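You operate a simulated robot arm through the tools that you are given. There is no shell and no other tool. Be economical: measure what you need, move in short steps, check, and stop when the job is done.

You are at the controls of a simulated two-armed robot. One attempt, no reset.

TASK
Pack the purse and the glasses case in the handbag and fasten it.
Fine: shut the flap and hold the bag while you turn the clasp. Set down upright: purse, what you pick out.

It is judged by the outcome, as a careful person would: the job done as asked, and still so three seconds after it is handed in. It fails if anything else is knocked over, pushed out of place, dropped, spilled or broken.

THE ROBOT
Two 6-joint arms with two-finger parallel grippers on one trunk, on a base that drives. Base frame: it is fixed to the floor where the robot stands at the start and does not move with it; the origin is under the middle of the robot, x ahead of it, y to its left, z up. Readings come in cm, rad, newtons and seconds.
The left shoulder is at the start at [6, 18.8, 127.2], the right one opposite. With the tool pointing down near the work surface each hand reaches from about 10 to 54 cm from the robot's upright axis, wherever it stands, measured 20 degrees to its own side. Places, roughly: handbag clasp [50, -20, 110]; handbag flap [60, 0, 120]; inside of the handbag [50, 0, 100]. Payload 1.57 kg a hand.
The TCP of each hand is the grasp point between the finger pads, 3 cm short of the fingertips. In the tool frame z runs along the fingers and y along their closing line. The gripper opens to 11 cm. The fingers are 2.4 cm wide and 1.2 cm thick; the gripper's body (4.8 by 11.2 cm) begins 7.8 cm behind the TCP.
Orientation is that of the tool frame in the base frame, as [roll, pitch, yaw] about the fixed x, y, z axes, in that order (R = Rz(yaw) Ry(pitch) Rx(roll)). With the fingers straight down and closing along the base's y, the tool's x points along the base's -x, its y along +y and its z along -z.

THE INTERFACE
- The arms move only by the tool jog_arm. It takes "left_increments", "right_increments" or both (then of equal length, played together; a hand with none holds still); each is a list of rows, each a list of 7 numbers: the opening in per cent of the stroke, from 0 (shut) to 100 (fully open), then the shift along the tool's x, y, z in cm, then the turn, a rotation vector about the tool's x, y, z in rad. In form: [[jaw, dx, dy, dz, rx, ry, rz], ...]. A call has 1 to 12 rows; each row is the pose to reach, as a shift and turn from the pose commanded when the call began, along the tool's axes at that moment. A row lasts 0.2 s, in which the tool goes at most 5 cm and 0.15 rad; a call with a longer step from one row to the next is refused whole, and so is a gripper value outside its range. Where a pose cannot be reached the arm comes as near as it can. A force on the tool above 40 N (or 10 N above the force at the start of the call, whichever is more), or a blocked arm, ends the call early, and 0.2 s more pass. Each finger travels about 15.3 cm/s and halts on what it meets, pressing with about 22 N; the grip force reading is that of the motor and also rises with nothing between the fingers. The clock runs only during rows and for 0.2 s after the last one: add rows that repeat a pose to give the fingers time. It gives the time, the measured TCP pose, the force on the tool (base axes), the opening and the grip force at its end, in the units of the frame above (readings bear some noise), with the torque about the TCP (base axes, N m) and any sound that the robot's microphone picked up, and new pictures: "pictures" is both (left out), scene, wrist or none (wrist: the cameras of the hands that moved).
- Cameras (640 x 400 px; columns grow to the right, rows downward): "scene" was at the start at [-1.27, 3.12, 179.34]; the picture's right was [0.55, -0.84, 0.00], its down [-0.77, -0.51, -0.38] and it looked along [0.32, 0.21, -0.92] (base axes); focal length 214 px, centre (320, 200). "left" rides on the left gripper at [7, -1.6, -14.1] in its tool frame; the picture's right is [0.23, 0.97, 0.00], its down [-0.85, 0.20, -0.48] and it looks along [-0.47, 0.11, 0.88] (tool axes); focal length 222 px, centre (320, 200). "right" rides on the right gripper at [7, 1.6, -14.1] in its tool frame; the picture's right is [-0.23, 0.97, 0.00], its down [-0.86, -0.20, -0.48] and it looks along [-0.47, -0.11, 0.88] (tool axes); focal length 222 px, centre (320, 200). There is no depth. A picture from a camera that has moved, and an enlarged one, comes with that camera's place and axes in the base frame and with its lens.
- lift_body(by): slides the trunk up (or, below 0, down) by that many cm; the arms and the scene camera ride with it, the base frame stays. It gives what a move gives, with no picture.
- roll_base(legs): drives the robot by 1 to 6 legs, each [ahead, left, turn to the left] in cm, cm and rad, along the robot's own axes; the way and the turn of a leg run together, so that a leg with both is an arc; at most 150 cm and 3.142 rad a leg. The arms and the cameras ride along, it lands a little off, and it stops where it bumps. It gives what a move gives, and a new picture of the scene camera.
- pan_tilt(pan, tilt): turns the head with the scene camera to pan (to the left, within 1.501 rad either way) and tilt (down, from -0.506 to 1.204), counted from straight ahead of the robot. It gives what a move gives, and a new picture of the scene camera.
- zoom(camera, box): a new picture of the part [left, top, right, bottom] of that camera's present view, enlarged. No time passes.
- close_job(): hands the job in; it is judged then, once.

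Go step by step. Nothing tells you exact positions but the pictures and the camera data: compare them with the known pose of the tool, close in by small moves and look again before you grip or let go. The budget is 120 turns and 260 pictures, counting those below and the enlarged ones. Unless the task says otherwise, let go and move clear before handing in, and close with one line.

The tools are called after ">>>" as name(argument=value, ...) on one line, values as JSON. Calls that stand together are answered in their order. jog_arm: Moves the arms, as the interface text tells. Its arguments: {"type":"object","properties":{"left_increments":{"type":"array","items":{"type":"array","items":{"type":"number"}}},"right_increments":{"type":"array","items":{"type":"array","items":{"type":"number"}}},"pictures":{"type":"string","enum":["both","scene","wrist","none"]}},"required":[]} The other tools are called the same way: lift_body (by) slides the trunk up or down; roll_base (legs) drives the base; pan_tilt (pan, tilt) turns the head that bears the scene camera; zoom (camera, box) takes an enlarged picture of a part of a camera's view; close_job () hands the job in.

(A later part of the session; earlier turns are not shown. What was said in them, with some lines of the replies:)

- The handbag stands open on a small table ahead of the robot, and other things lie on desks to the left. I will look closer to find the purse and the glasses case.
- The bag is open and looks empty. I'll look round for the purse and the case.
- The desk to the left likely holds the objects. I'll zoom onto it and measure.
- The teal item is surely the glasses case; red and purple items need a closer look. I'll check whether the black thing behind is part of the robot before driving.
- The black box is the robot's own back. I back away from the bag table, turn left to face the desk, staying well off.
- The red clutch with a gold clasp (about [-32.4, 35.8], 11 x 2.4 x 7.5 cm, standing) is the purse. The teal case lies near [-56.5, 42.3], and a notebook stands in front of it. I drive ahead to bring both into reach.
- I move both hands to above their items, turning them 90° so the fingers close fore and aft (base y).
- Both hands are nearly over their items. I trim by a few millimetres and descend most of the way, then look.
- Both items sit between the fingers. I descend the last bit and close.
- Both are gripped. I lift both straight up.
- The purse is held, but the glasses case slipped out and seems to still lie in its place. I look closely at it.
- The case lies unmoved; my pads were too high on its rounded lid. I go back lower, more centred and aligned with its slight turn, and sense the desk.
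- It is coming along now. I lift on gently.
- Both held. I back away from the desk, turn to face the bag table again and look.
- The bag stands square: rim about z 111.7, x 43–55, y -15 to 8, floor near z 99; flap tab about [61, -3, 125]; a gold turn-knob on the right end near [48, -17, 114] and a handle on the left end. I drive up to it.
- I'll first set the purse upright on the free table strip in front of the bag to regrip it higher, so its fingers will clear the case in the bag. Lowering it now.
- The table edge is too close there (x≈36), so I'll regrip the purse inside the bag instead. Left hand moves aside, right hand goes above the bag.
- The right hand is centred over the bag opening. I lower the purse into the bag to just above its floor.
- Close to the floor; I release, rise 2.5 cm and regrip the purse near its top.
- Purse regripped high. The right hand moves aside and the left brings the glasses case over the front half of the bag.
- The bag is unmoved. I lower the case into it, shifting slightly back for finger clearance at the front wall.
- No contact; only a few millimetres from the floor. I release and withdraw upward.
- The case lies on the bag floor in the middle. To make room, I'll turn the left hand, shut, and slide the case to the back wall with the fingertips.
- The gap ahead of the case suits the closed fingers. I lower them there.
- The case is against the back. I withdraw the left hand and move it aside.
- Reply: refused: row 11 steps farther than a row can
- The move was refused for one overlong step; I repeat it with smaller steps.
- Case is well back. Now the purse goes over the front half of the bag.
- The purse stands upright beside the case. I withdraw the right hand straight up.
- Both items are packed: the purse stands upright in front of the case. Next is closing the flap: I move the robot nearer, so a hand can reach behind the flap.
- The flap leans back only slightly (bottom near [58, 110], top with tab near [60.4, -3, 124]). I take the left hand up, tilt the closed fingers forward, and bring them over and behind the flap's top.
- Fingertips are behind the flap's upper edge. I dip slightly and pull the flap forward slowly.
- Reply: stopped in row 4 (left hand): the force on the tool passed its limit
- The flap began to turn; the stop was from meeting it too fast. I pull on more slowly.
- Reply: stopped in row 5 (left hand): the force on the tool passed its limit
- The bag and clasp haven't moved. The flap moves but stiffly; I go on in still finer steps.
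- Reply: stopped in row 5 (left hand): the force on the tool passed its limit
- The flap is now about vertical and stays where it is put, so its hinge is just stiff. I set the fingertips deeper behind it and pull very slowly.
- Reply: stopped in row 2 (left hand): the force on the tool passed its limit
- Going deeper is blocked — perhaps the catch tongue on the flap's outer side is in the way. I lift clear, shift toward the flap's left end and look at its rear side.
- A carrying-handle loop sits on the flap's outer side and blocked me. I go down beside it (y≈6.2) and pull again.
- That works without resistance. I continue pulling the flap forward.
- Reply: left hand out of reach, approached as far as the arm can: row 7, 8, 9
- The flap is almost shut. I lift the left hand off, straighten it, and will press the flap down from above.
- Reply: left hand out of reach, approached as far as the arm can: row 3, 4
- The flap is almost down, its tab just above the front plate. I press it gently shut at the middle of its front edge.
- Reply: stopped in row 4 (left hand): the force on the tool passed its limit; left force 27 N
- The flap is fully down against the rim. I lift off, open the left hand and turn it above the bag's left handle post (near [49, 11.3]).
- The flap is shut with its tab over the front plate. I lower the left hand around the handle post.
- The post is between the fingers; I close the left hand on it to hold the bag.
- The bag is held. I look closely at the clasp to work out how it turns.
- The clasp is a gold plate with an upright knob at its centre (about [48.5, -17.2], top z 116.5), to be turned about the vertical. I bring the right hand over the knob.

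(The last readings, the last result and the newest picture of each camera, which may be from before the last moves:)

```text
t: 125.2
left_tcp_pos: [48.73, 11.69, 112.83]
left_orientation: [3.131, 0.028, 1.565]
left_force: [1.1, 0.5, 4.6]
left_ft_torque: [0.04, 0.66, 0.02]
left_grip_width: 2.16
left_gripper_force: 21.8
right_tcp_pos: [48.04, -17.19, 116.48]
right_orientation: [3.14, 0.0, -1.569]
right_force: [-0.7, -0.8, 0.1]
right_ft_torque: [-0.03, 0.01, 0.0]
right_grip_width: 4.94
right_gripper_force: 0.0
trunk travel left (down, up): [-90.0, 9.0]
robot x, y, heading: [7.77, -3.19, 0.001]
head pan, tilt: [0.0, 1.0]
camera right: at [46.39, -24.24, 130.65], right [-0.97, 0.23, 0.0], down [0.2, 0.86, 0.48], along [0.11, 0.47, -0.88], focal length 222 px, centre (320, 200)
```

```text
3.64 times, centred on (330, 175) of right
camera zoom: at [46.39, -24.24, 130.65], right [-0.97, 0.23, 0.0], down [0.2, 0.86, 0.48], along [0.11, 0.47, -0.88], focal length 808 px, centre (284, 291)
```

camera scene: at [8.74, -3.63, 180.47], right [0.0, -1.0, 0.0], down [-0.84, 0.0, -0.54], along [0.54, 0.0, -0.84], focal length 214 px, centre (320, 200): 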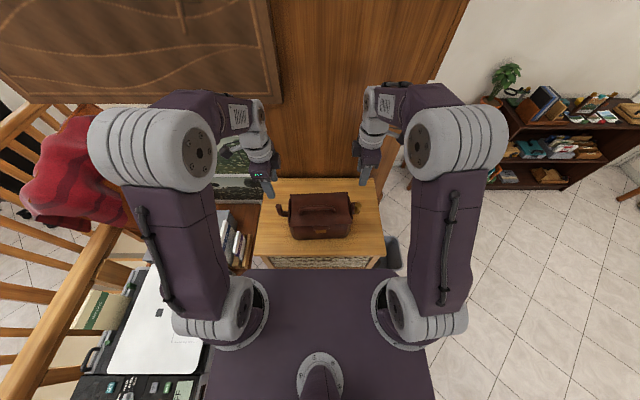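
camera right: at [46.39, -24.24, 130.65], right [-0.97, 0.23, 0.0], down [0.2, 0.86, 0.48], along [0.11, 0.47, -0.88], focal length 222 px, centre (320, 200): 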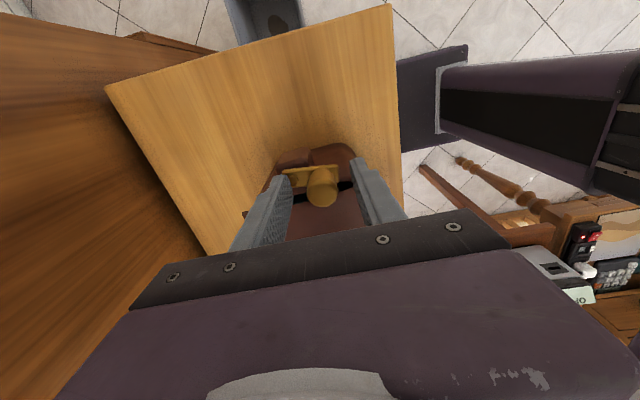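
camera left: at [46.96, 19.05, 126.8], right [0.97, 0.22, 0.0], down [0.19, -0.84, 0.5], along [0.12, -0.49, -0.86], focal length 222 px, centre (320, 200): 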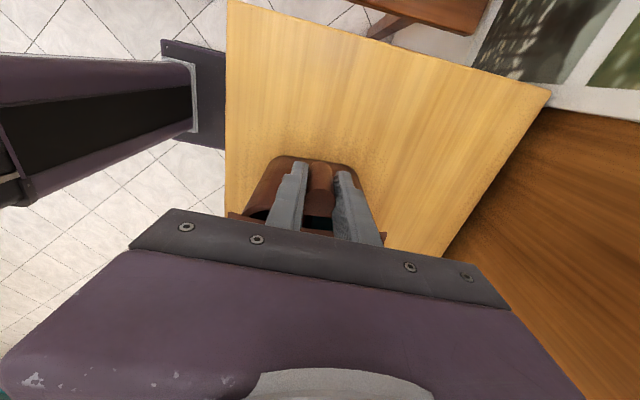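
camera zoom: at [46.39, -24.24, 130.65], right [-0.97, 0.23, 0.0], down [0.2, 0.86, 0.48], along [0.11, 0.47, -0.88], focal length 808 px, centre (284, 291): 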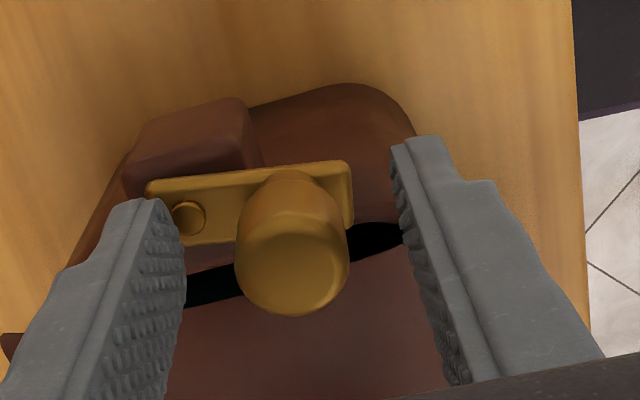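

The plate's rivet sits over the mounting post (pivot about [50.3, -17.2]) and the knob is its crank handle (about [47.9, -17.2]); turning it toward the bag lays the plate over the flap. I grip the knob.

>>> jog_arm(right_increments=[[40, 0, 0.1, 0, 0, 0, 0], [32, 0, 0.1, 0, 0, 0, 0], [24, 0, 0.1, 0, 0, 0, 0], [15, 0, 0.1, 0, 0, 0, 0], [8, 0, 0.1, 0, 0, 0, 0], [8, 0, 0.1, 0, 0, 0, 0]], pictures="wrist")

>>> zoom(camera="right", box=[250, 120, 410, 230])

```text
t: 126.6
left_tcp_pos: [48.7, 11.6, 112.9]
left_orientation: [3.131, 0.028, 1.567]
left_force: [2.0, 0.2, 0.6]
left_ft_torque: [-0.05, 0.73, 0.0]
left_grip_width: 2.18
left_gripper_force: 21.8
right_tcp_pos: [47.95, -17.46, 116.6]
right_orientation: [-3.141, 0.002, -1.568]
right_force: [-3.3, -0.5, 1.5]
right_ft_torque: [-0.02, -0.22, 0.06]
right_grip_width: 2.29
right_gripper_force: 21.5
trunk travel left (down, up): [-90.0, 9.0]
robot x, y, heading: [7.99, -3.68, 0.001]
head pan, tilt: [0.0, 1.0]
camera right: at [46.36, -24.26, 130.69], right [-0.97, 0.23, 0.0], down [0.2, 0.86, 0.48], along [0.11, 0.47, -0.88], focal length 222 px, centre (320, 200)
```

right: 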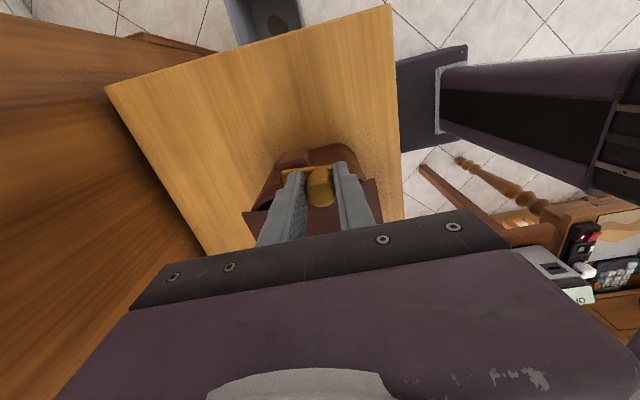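

```text
3.64 times, centred on (330, 175) of right
camera zoom: at [46.36, -24.26, 130.69], right [-0.97, 0.23, 0.0], down [0.2, 0.86, 0.48], along [0.11, 0.47, -0.88], focal length 808 px, centre (284, 291)
```

zoom: 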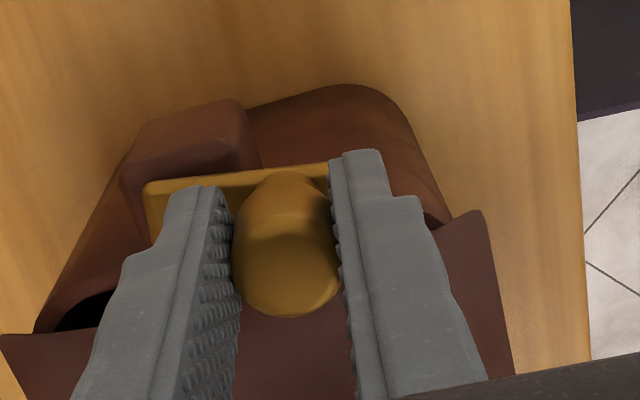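

Knob gripped. I turn it a first small arc toward the bag about the rivet and check.

>>> jog_arm(right_increments=[[8, -0.16, -0.005, 0, 0, 0, 0.065], [8, -0.318, -0.02, 0, 0, 0, 0.13], [8, -0.475, -0.046, 0, 0, 0, 0.195], [8, -0.63, -0.082, 0, 0, 0, 0.26], [8, -0.793, -0.132, 0, 0, 0, 0.33], [8, -0.954, -0.193, 0, 0, 0, 0.4]], pictures="wrist")

>>> zoom(camera="right", box=[250, 120, 410, 230])

```text
t: 128.0
left_tcp_pos: [48.84, 11.59, 112.78]
left_orientation: [3.132, 0.027, 1.565]
left_force: [0.3, 1.8, 5.0]
left_ft_torque: [-0.68, 0.66, 0.15]
left_grip_width: 2.18
left_gripper_force: 22.2
right_tcp_pos: [48.36, -16.41, 116.64]
right_orientation: [3.14, -0.003, -1.972]
right_force: [-1.4, -0.4, -3.7]
right_ft_torque: [-0.7, -0.09, 0.1]
right_grip_width: 2.29
right_gripper_force: 22.0
trunk travel left (down, up): [-90.0, 9.0]
robot x, y, heading: [7.5, -3.61, 0.001]
head pan, tilt: [0.0, 1.0]
camera right: at [44.03, -22.09, 130.78], right [-0.81, 0.59, 0.0], down [0.52, 0.71, 0.48], along [0.28, 0.39, -0.88], focal length 222 px, centre (320, 200)
```

right: 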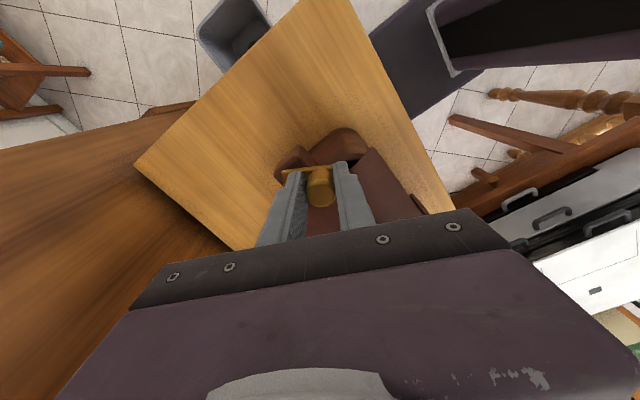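

```text
3.64 times, centred on (330, 175) of right
camera zoom: at [44.03, -22.09, 130.78], right [-0.81, 0.59, 0.0], down [0.52, 0.71, 0.48], along [0.28, 0.39, -0.88], focal length 808 px, centre (284, 291)
```

zoom: 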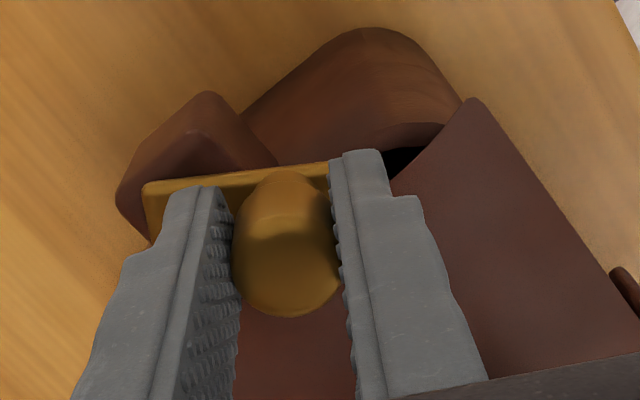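

The plate turns with the hand and the bag stays put. I carry on to a quarter turn.

>>> jog_arm(right_increments=[[8, -0.286, -0.017, 0, 0, 0, 0.117], [8, -0.568, -0.067, 0, 0, 0, 0.234], [8, -0.842, -0.149, 0, 0, 0, 0.351], [8, -1.105, -0.263, 0, 0, 0, 0.468], [8, -1.353, -0.407, 0, 0, 0, 0.585], [8, -1.582, -0.579, 0, 0, 0, 0.702], [8, -1.79, -0.777, 0, 0, 0, 0.819], [8, -1.973, -0.997, 0, 0, 0, 0.936], [8, -2.129, -1.237, 0, 0, 0, 1.053], [8, -2.256, -1.494, 0, 0, 0, 1.17]], pictures="wrist")

>>> zoom(camera="scene", box=[260, 150, 380, 240])

```text
t: 130.2
left_tcp_pos: [48.79, 11.47, 112.85]
left_orientation: [3.129, 0.03, 1.565]
left_force: [2.6, -22.0, 4.8]
left_ft_torque: [-0.17, 0.58, 0.0]
left_grip_width: 2.17
left_gripper_force: 22.3
right_tcp_pos: [50.49, -14.85, 116.55]
right_orientation: [3.14, 0.0, 3.139]
right_force: [-3.5, 23.5, -4.1]
right_ft_torque: [0.09, -0.05, 0.2]
right_grip_width: 2.31
right_gripper_force: 22.4
trunk travel left (down, up): [-90.0, 9.0]
robot x, y, heading: [8.16, -3.7, 0.002]
head pan, tilt: [0.0, 1.0]
camera right: at [43.5, -13.15, 130.84], right [0.23, 0.97, 0.0], down [0.86, -0.2, 0.48], along [0.47, -0.11, -0.88], focal length 222 px, centre (320, 200)
```

right: 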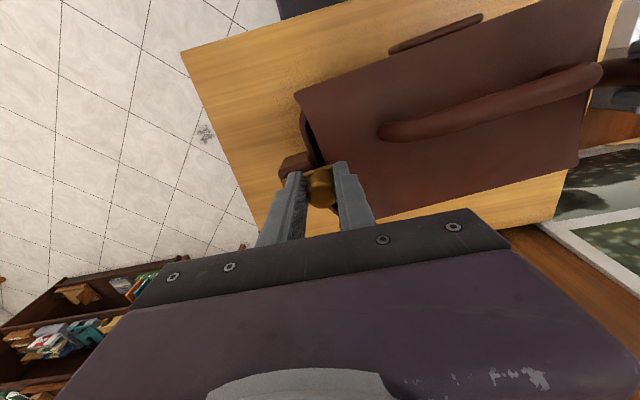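

```text
4.44 times, centred on (320, 195) of scene
camera zoom: at [8.79, -3.62, 180.47], right [0.0, -1.0, 0.0], down [-0.84, 0.0, -0.54], along [0.54, 0.0, -0.84], focal length 953 px, centre (320, 222)
```

zoom: 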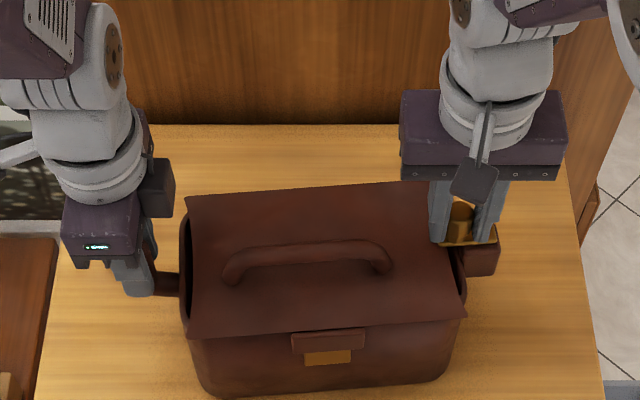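

>>> zoom(camera="right", box=[250, 120, 410, 230])

>>> zoom(camera="scene", box=[325, 175, 375, 210])

```text
3.64 times, centred on (330, 175) of right
camera zoom: at [43.5, -13.15, 130.84], right [0.23, 0.97, 0.0], down [0.86, -0.2, 0.48], along [0.47, -0.11, -0.88], focal length 808 px, centre (284, 291)
```

zoom: 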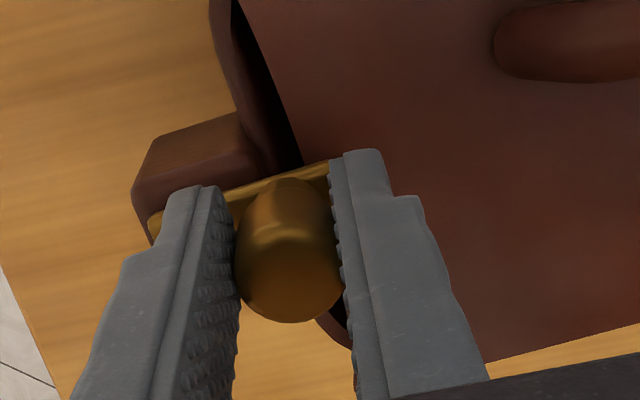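

```text
11.43 times, centred on (350, 192) of scene
camera zoom: at [8.79, -3.62, 180.47], right [0.0, -1.0, 0.0], down [-0.84, 0.0, -0.54], along [0.54, 0.0, -0.84], focal length 2451 px, centre (-23, 286)
```

zoom: 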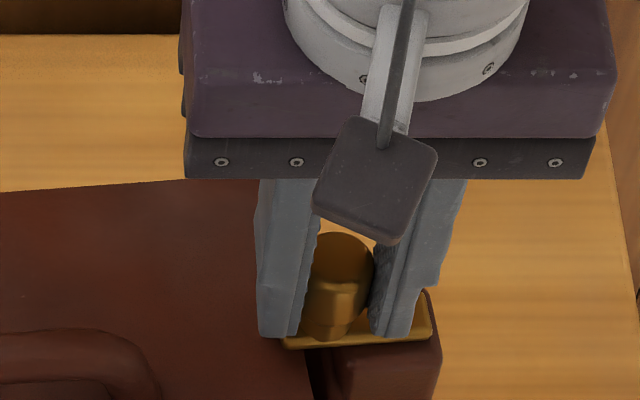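

The plate lags a little and there is side load: the true pivot is slightly further back, so the knob's radius is nearer 3 cm. I ease the knob outward along the right arc.

>>> jog_arm(right_increments=[[8, -0.1, 0.15, 0, 0, 0, 0], [8, -0.2, 0.3, 0, 0, 0, 0], [8, -0.3, 0.4, 0, 0, 0, 0], [8, -0.4, 0.5, 0, 0, 0, 0], [8, -0.5, 0.5, 0, 0, 0, 0]], pictures="wrist")

>>> zoom(camera="right", box=[250, 120, 410, 230])

```text
t: 131.4
left_tcp_pos: [48.64, 11.62, 112.73]
left_orientation: [3.133, 0.026, 1.567]
left_force: [1.8, 26.5, 2.0]
left_ft_torque: [0.3, 0.78, 0.03]
left_grip_width: 2.18
left_gripper_force: 22.2
right_tcp_pos: [50.9, -14.68, 116.54]
right_orientation: [-3.141, -0.001, -3.138]
right_force: [2.4, -32.1, 11.8]
right_ft_torque: [-0.58, 0.08, -0.17]
right_grip_width: 2.31
right_gripper_force: 21.7
trunk travel left (down, up): [-90.0, 9.0]
robot x, y, heading: [7.72, -3.48, 0.003]
head pan, tilt: [0.0, 1.0]
camera right: at [43.99, -12.94, 130.76], right [0.23, 0.97, 0.0], down [0.85, -0.2, 0.48], along [0.47, -0.11, -0.88], focal length 222 px, centre (320, 200)
```

right: 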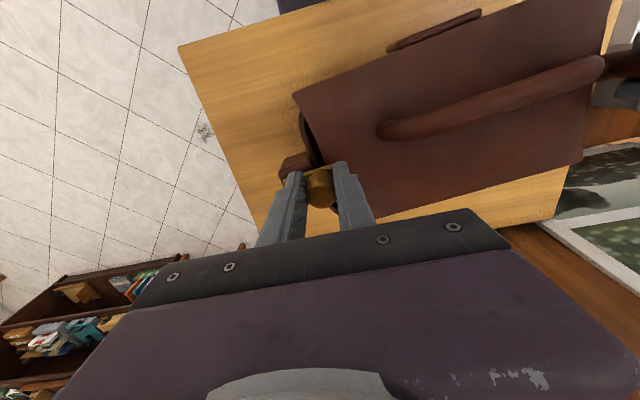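

```text
3.64 times, centred on (330, 175) of right
camera zoom: at [43.99, -12.94, 130.76], right [0.23, 0.97, 0.0], down [0.85, -0.2, 0.48], along [0.47, -0.11, -0.88], focal length 808 px, centre (284, 291)
```

zoom: 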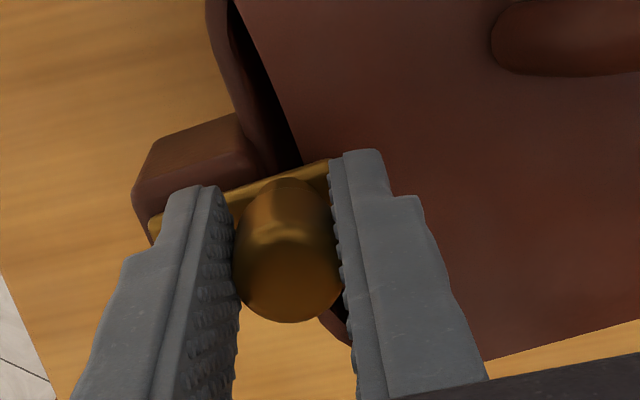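

The plate lies over the flap edge but perhaps a few degrees short. I nudge it on along the arc until it stops.

>>> jog_arm(right_increments=[[8, 0, -0.1, 0, 0, 0, 0.05], [8, -0.15, -0.12, 0, 0, 0, 0.1], [8, -0.3, -0.13, 0, 0, 0, 0.15], [8, -0.45, -0.15, 0, 0, 0, 0.2], [8, -0.6, -0.17, 0, 0, 0, 0.25], [8, -0.7, -0.2, 0, 0, 0, 0.28]], pictures="wrist")

>>> zoom(camera="right", box=[250, 120, 410, 230])

```text
t: 132.8
left_tcp_pos: [48.76, 11.55, 112.89]
left_orientation: [3.13, 0.031, 1.565]
left_force: [1.3, -0.6, 3.9]
left_ft_torque: [-0.45, 0.43, 0.24]
left_grip_width: 2.19
left_gripper_force: 21.6
right_tcp_pos: [51.61, -14.48, 116.58]
right_orientation: [3.141, -0.001, 2.862]
right_force: [-2.0, 1.4, -3.4]
right_ft_torque: [-0.35, -0.07, 0.21]
right_grip_width: 2.29
right_gripper_force: 22.2
trunk travel left (down, up): [-90.0, 9.0]
robot x, y, heading: [7.66, -3.54, 0.002]
head pan, tilt: [0.0, 1.0]
camera right: at [45.38, -10.99, 130.8], right [0.49, 0.87, 0.0], down [0.77, -0.43, 0.48], along [0.42, -0.23, -0.88], focal length 222 px, centre (320, 200)
```

right: 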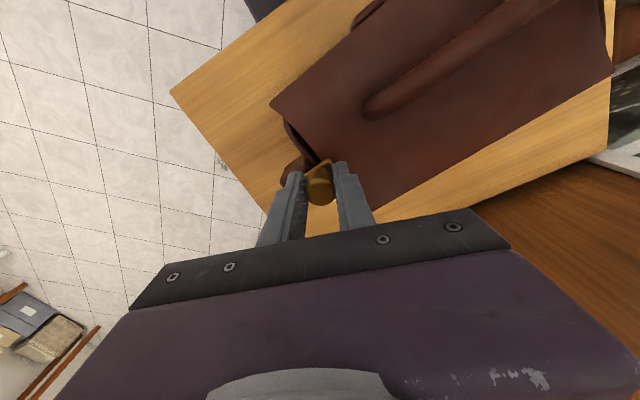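

```text
3.64 times, centred on (330, 175) of right
camera zoom: at [45.38, -10.99, 130.8], right [0.49, 0.87, 0.0], down [0.77, -0.43, 0.48], along [0.42, -0.23, -0.88], focal length 808 px, centre (284, 291)
```

zoom: 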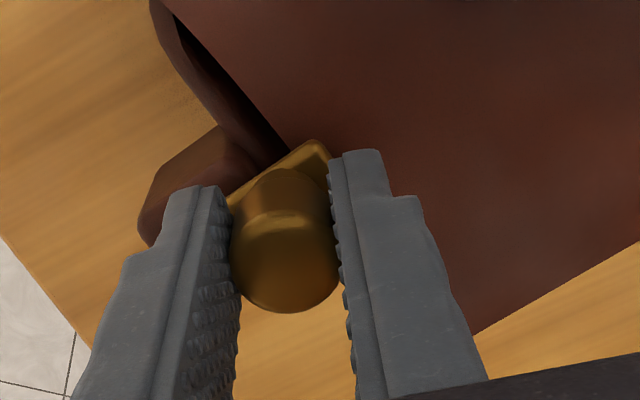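

>>> zoom(camera="scene", box=[260, 150, 380, 240])

```text
4.44 times, centred on (320, 195) of scene
camera zoom: at [8.82, -3.64, 180.46], right [0.0, -1.0, 0.0], down [-0.84, 0.0, -0.54], along [0.54, 0.0, -0.84], focal length 953 px, centre (320, 222)
```

zoom: 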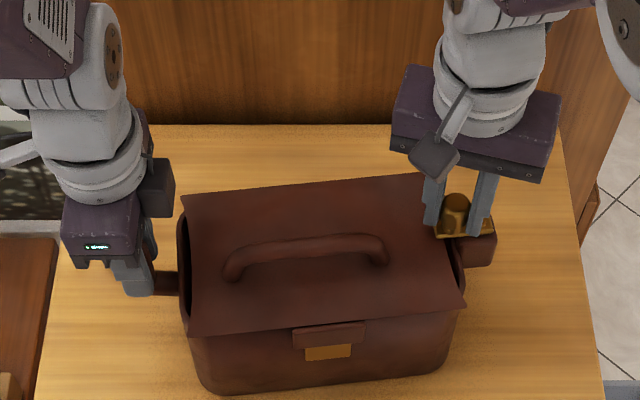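

The clasp has reached its stop (the bag itself began to swing a little). I release the knob, lift the right hand clear and look.

>>> jog_arm(right_increments=[[20, 0, 0, 0, 0, 0, 0], [30, 0, 0, 0, 0, 0, 0], [40, 0, 0, 0, 0, 0, 0], [45, 0, 0, 0, 0, 0, 0], [45, 0, 0, -2, 0, 0, 0], [45, 0, 0, -5, 0, 0, 0], [45, 0, 0, -9, 0, 0, 0], [45, 1, -3, -12, 0, 0, 0], [45, 2, -6, -12, 0, 0, 0], [45, 3, -9, -12, 0, 0, 0]], pictures="wrist")

>>> zoom(camera="scene", box=[260, 150, 380, 240])

>>> zoom(camera="right", box=[260, 60, 480, 200])

```text
t: 135.0
left_tcp_pos: [48.69, 11.55, 112.93]
left_orientation: [3.129, 0.028, 1.566]
left_force: [3.2, -1.6, 3.1]
left_ft_torque: [0.32, 0.34, 0.09]
left_grip_width: 2.18
left_gripper_force: 22.1
right_tcp_pos: [46.15, -22.77, 128.64]
right_orientation: [3.141, 0.001, 2.865]
right_force: [0.2, 0.0, -0.7]
right_ft_torque: [0.0, 0.0, -0.03]
right_grip_width: 4.95
right_gripper_force: 0.1
trunk travel left (down, up): [-90.0, 9.0]
robot x, y, heading: [7.28, -3.64, 0.003]
head pan, tilt: [0.0, 1.0]
camera right: at [39.9, -19.21, 142.73], right [0.49, 0.87, 0.0], down [0.77, -0.43, 0.48], along [0.42, -0.23, -0.88], focal length 222 px, centre (320, 200)
```

right: 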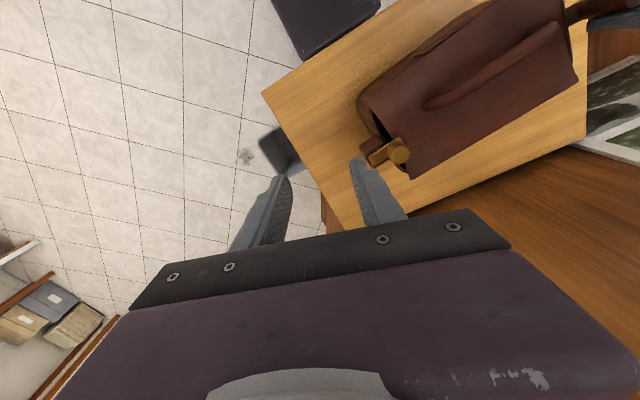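

```text
4.44 times, centred on (320, 195) of scene
camera zoom: at [8.7, -3.73, 180.47], right [0.0, -1.0, 0.0], down [-0.84, 0.0, -0.54], along [0.54, 0.0, -0.84], focal length 953 px, centre (320, 222)
```

zoom: 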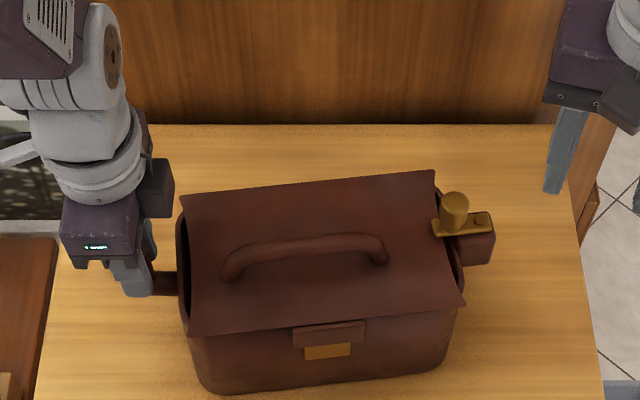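

```text
2.86 times, centred on (370, 130) of right
camera zoom: at [39.9, -19.21, 142.73], right [0.49, 0.87, 0.0], down [0.77, -0.43, 0.48], along [0.42, -0.23, -0.88], focal length 635 px, centre (177, 400)
```

zoom: 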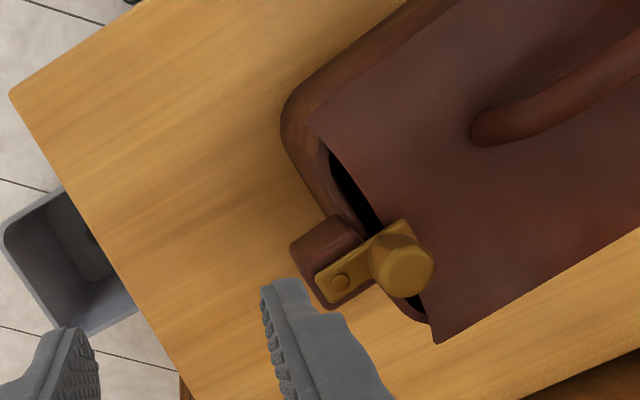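

The clasp plate now lies squarely over the flap edge, fastened. I release the left handle and lift clear.

>>> jog_arm(left_increments=[[25, 0, 0, 0, 0, 0, 0], [35, 0, 0, 0, 0, 0, 0], [50, 0, 0, 0, 0, 0, 0], [50, 0, 0, 0, 0, 0, 0], [50, 0, 0, -2, 0, 0, 0], [50, 0, 0, -5, 0, 0, 0], [50, 0, 0, -9, 0, 0, 0], [50, 1, -1, -13, 0, 0, 0], [50, 4, -3, -15, 0, 0, 0], [50, 7, -5, -15, 0, 0, 0]], pictures="both")

>>> zoom(camera="scene", box=[260, 150, 380, 240])

>>> zoom(camera="right", box=[260, 60, 480, 200])

```text
t: 137.2
left_tcp_pos: [43.31, 19.24, 127.46]
left_orientation: [3.129, 0.029, 1.565]
left_force: [0.3, 0.1, -0.6]
left_ft_torque: [-0.03, -0.01, 0.03]
left_grip_width: 5.51
left_gripper_force: 0.0
right_tcp_pos: [46.21, -22.49, 128.61]
right_orientation: [-3.14, -0.001, 2.865]
right_force: [0.2, -0.8, 0.5]
right_ft_torque: [0.0, 0.0, 0.0]
right_grip_width: 4.96
right_gripper_force: 0.1
trunk travel left (down, up): [-90.0, 9.0]
robot x, y, heading: [8.03, -3.27, -0.0]
head pan, tilt: [0.0, 1.0]
camera scene: at [8.68, -3.49, 180.47], right [0.0, -1.0, 0.0], down [-0.84, 0.0, -0.54], along [0.54, 0.0, -0.84], focal length 214 px, centre (320, 200)
camera left: at [41.56, 26.7, 141.46], right [0.98, 0.22, 0.0], down [0.19, -0.84, 0.51], along [0.11, -0.49, -0.86], focal length 222 px, centre (320, 200)
```

scene: 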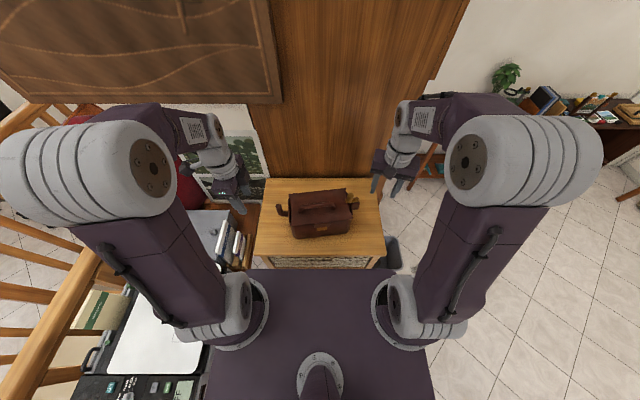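
left: 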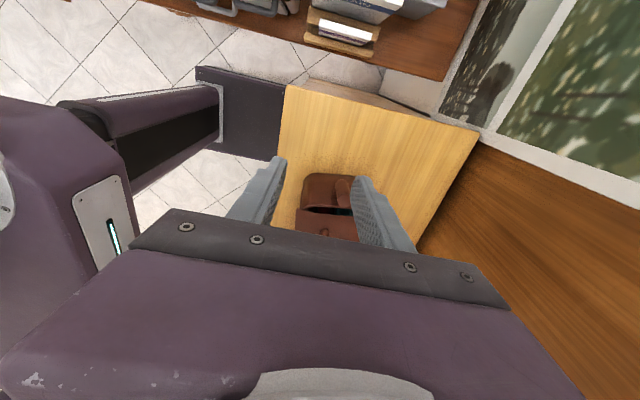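

```text
4.44 times, centred on (320, 195) of scene
camera zoom: at [8.68, -3.49, 180.47], right [0.0, -1.0, 0.0], down [-0.84, 0.0, -0.54], along [0.54, 0.0, -0.84], focal length 953 px, centre (320, 222)
```

zoom: 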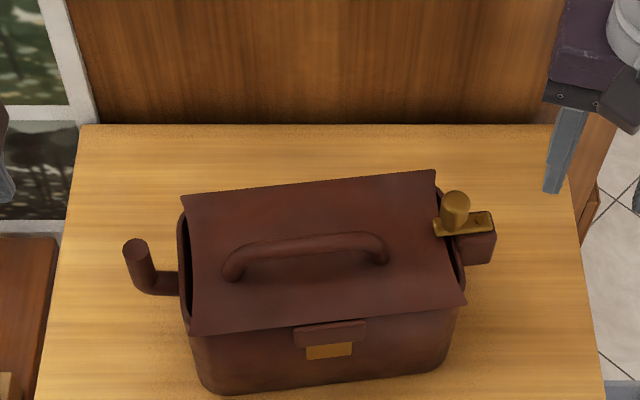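

```text
2.86 times, centred on (370, 130) of right
camera zoom: at [39.9, -19.01, 142.76], right [0.49, 0.87, 0.0], down [0.77, -0.43, 0.48], along [0.42, -0.23, -0.88], focal length 635 px, centre (177, 400)
```

zoom: 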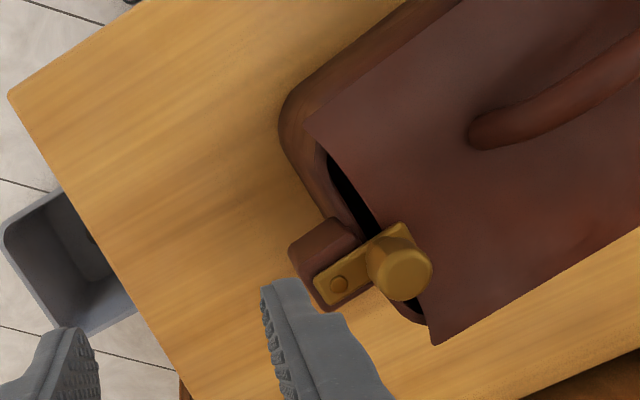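

The bag is shut with the clasp across the flap, and both hands are clear of it, so I hand the job in.

>>> close_job()

```text
The job is handed in.
```

The purse and the glasses case are in the handbag, the flap is shut and the clasp is turned across it. The purse stood upright when I let go of it, but I couldn't see inside once the flap was closed. The bag turned a few degrees on the table when the clasp reached its stop.
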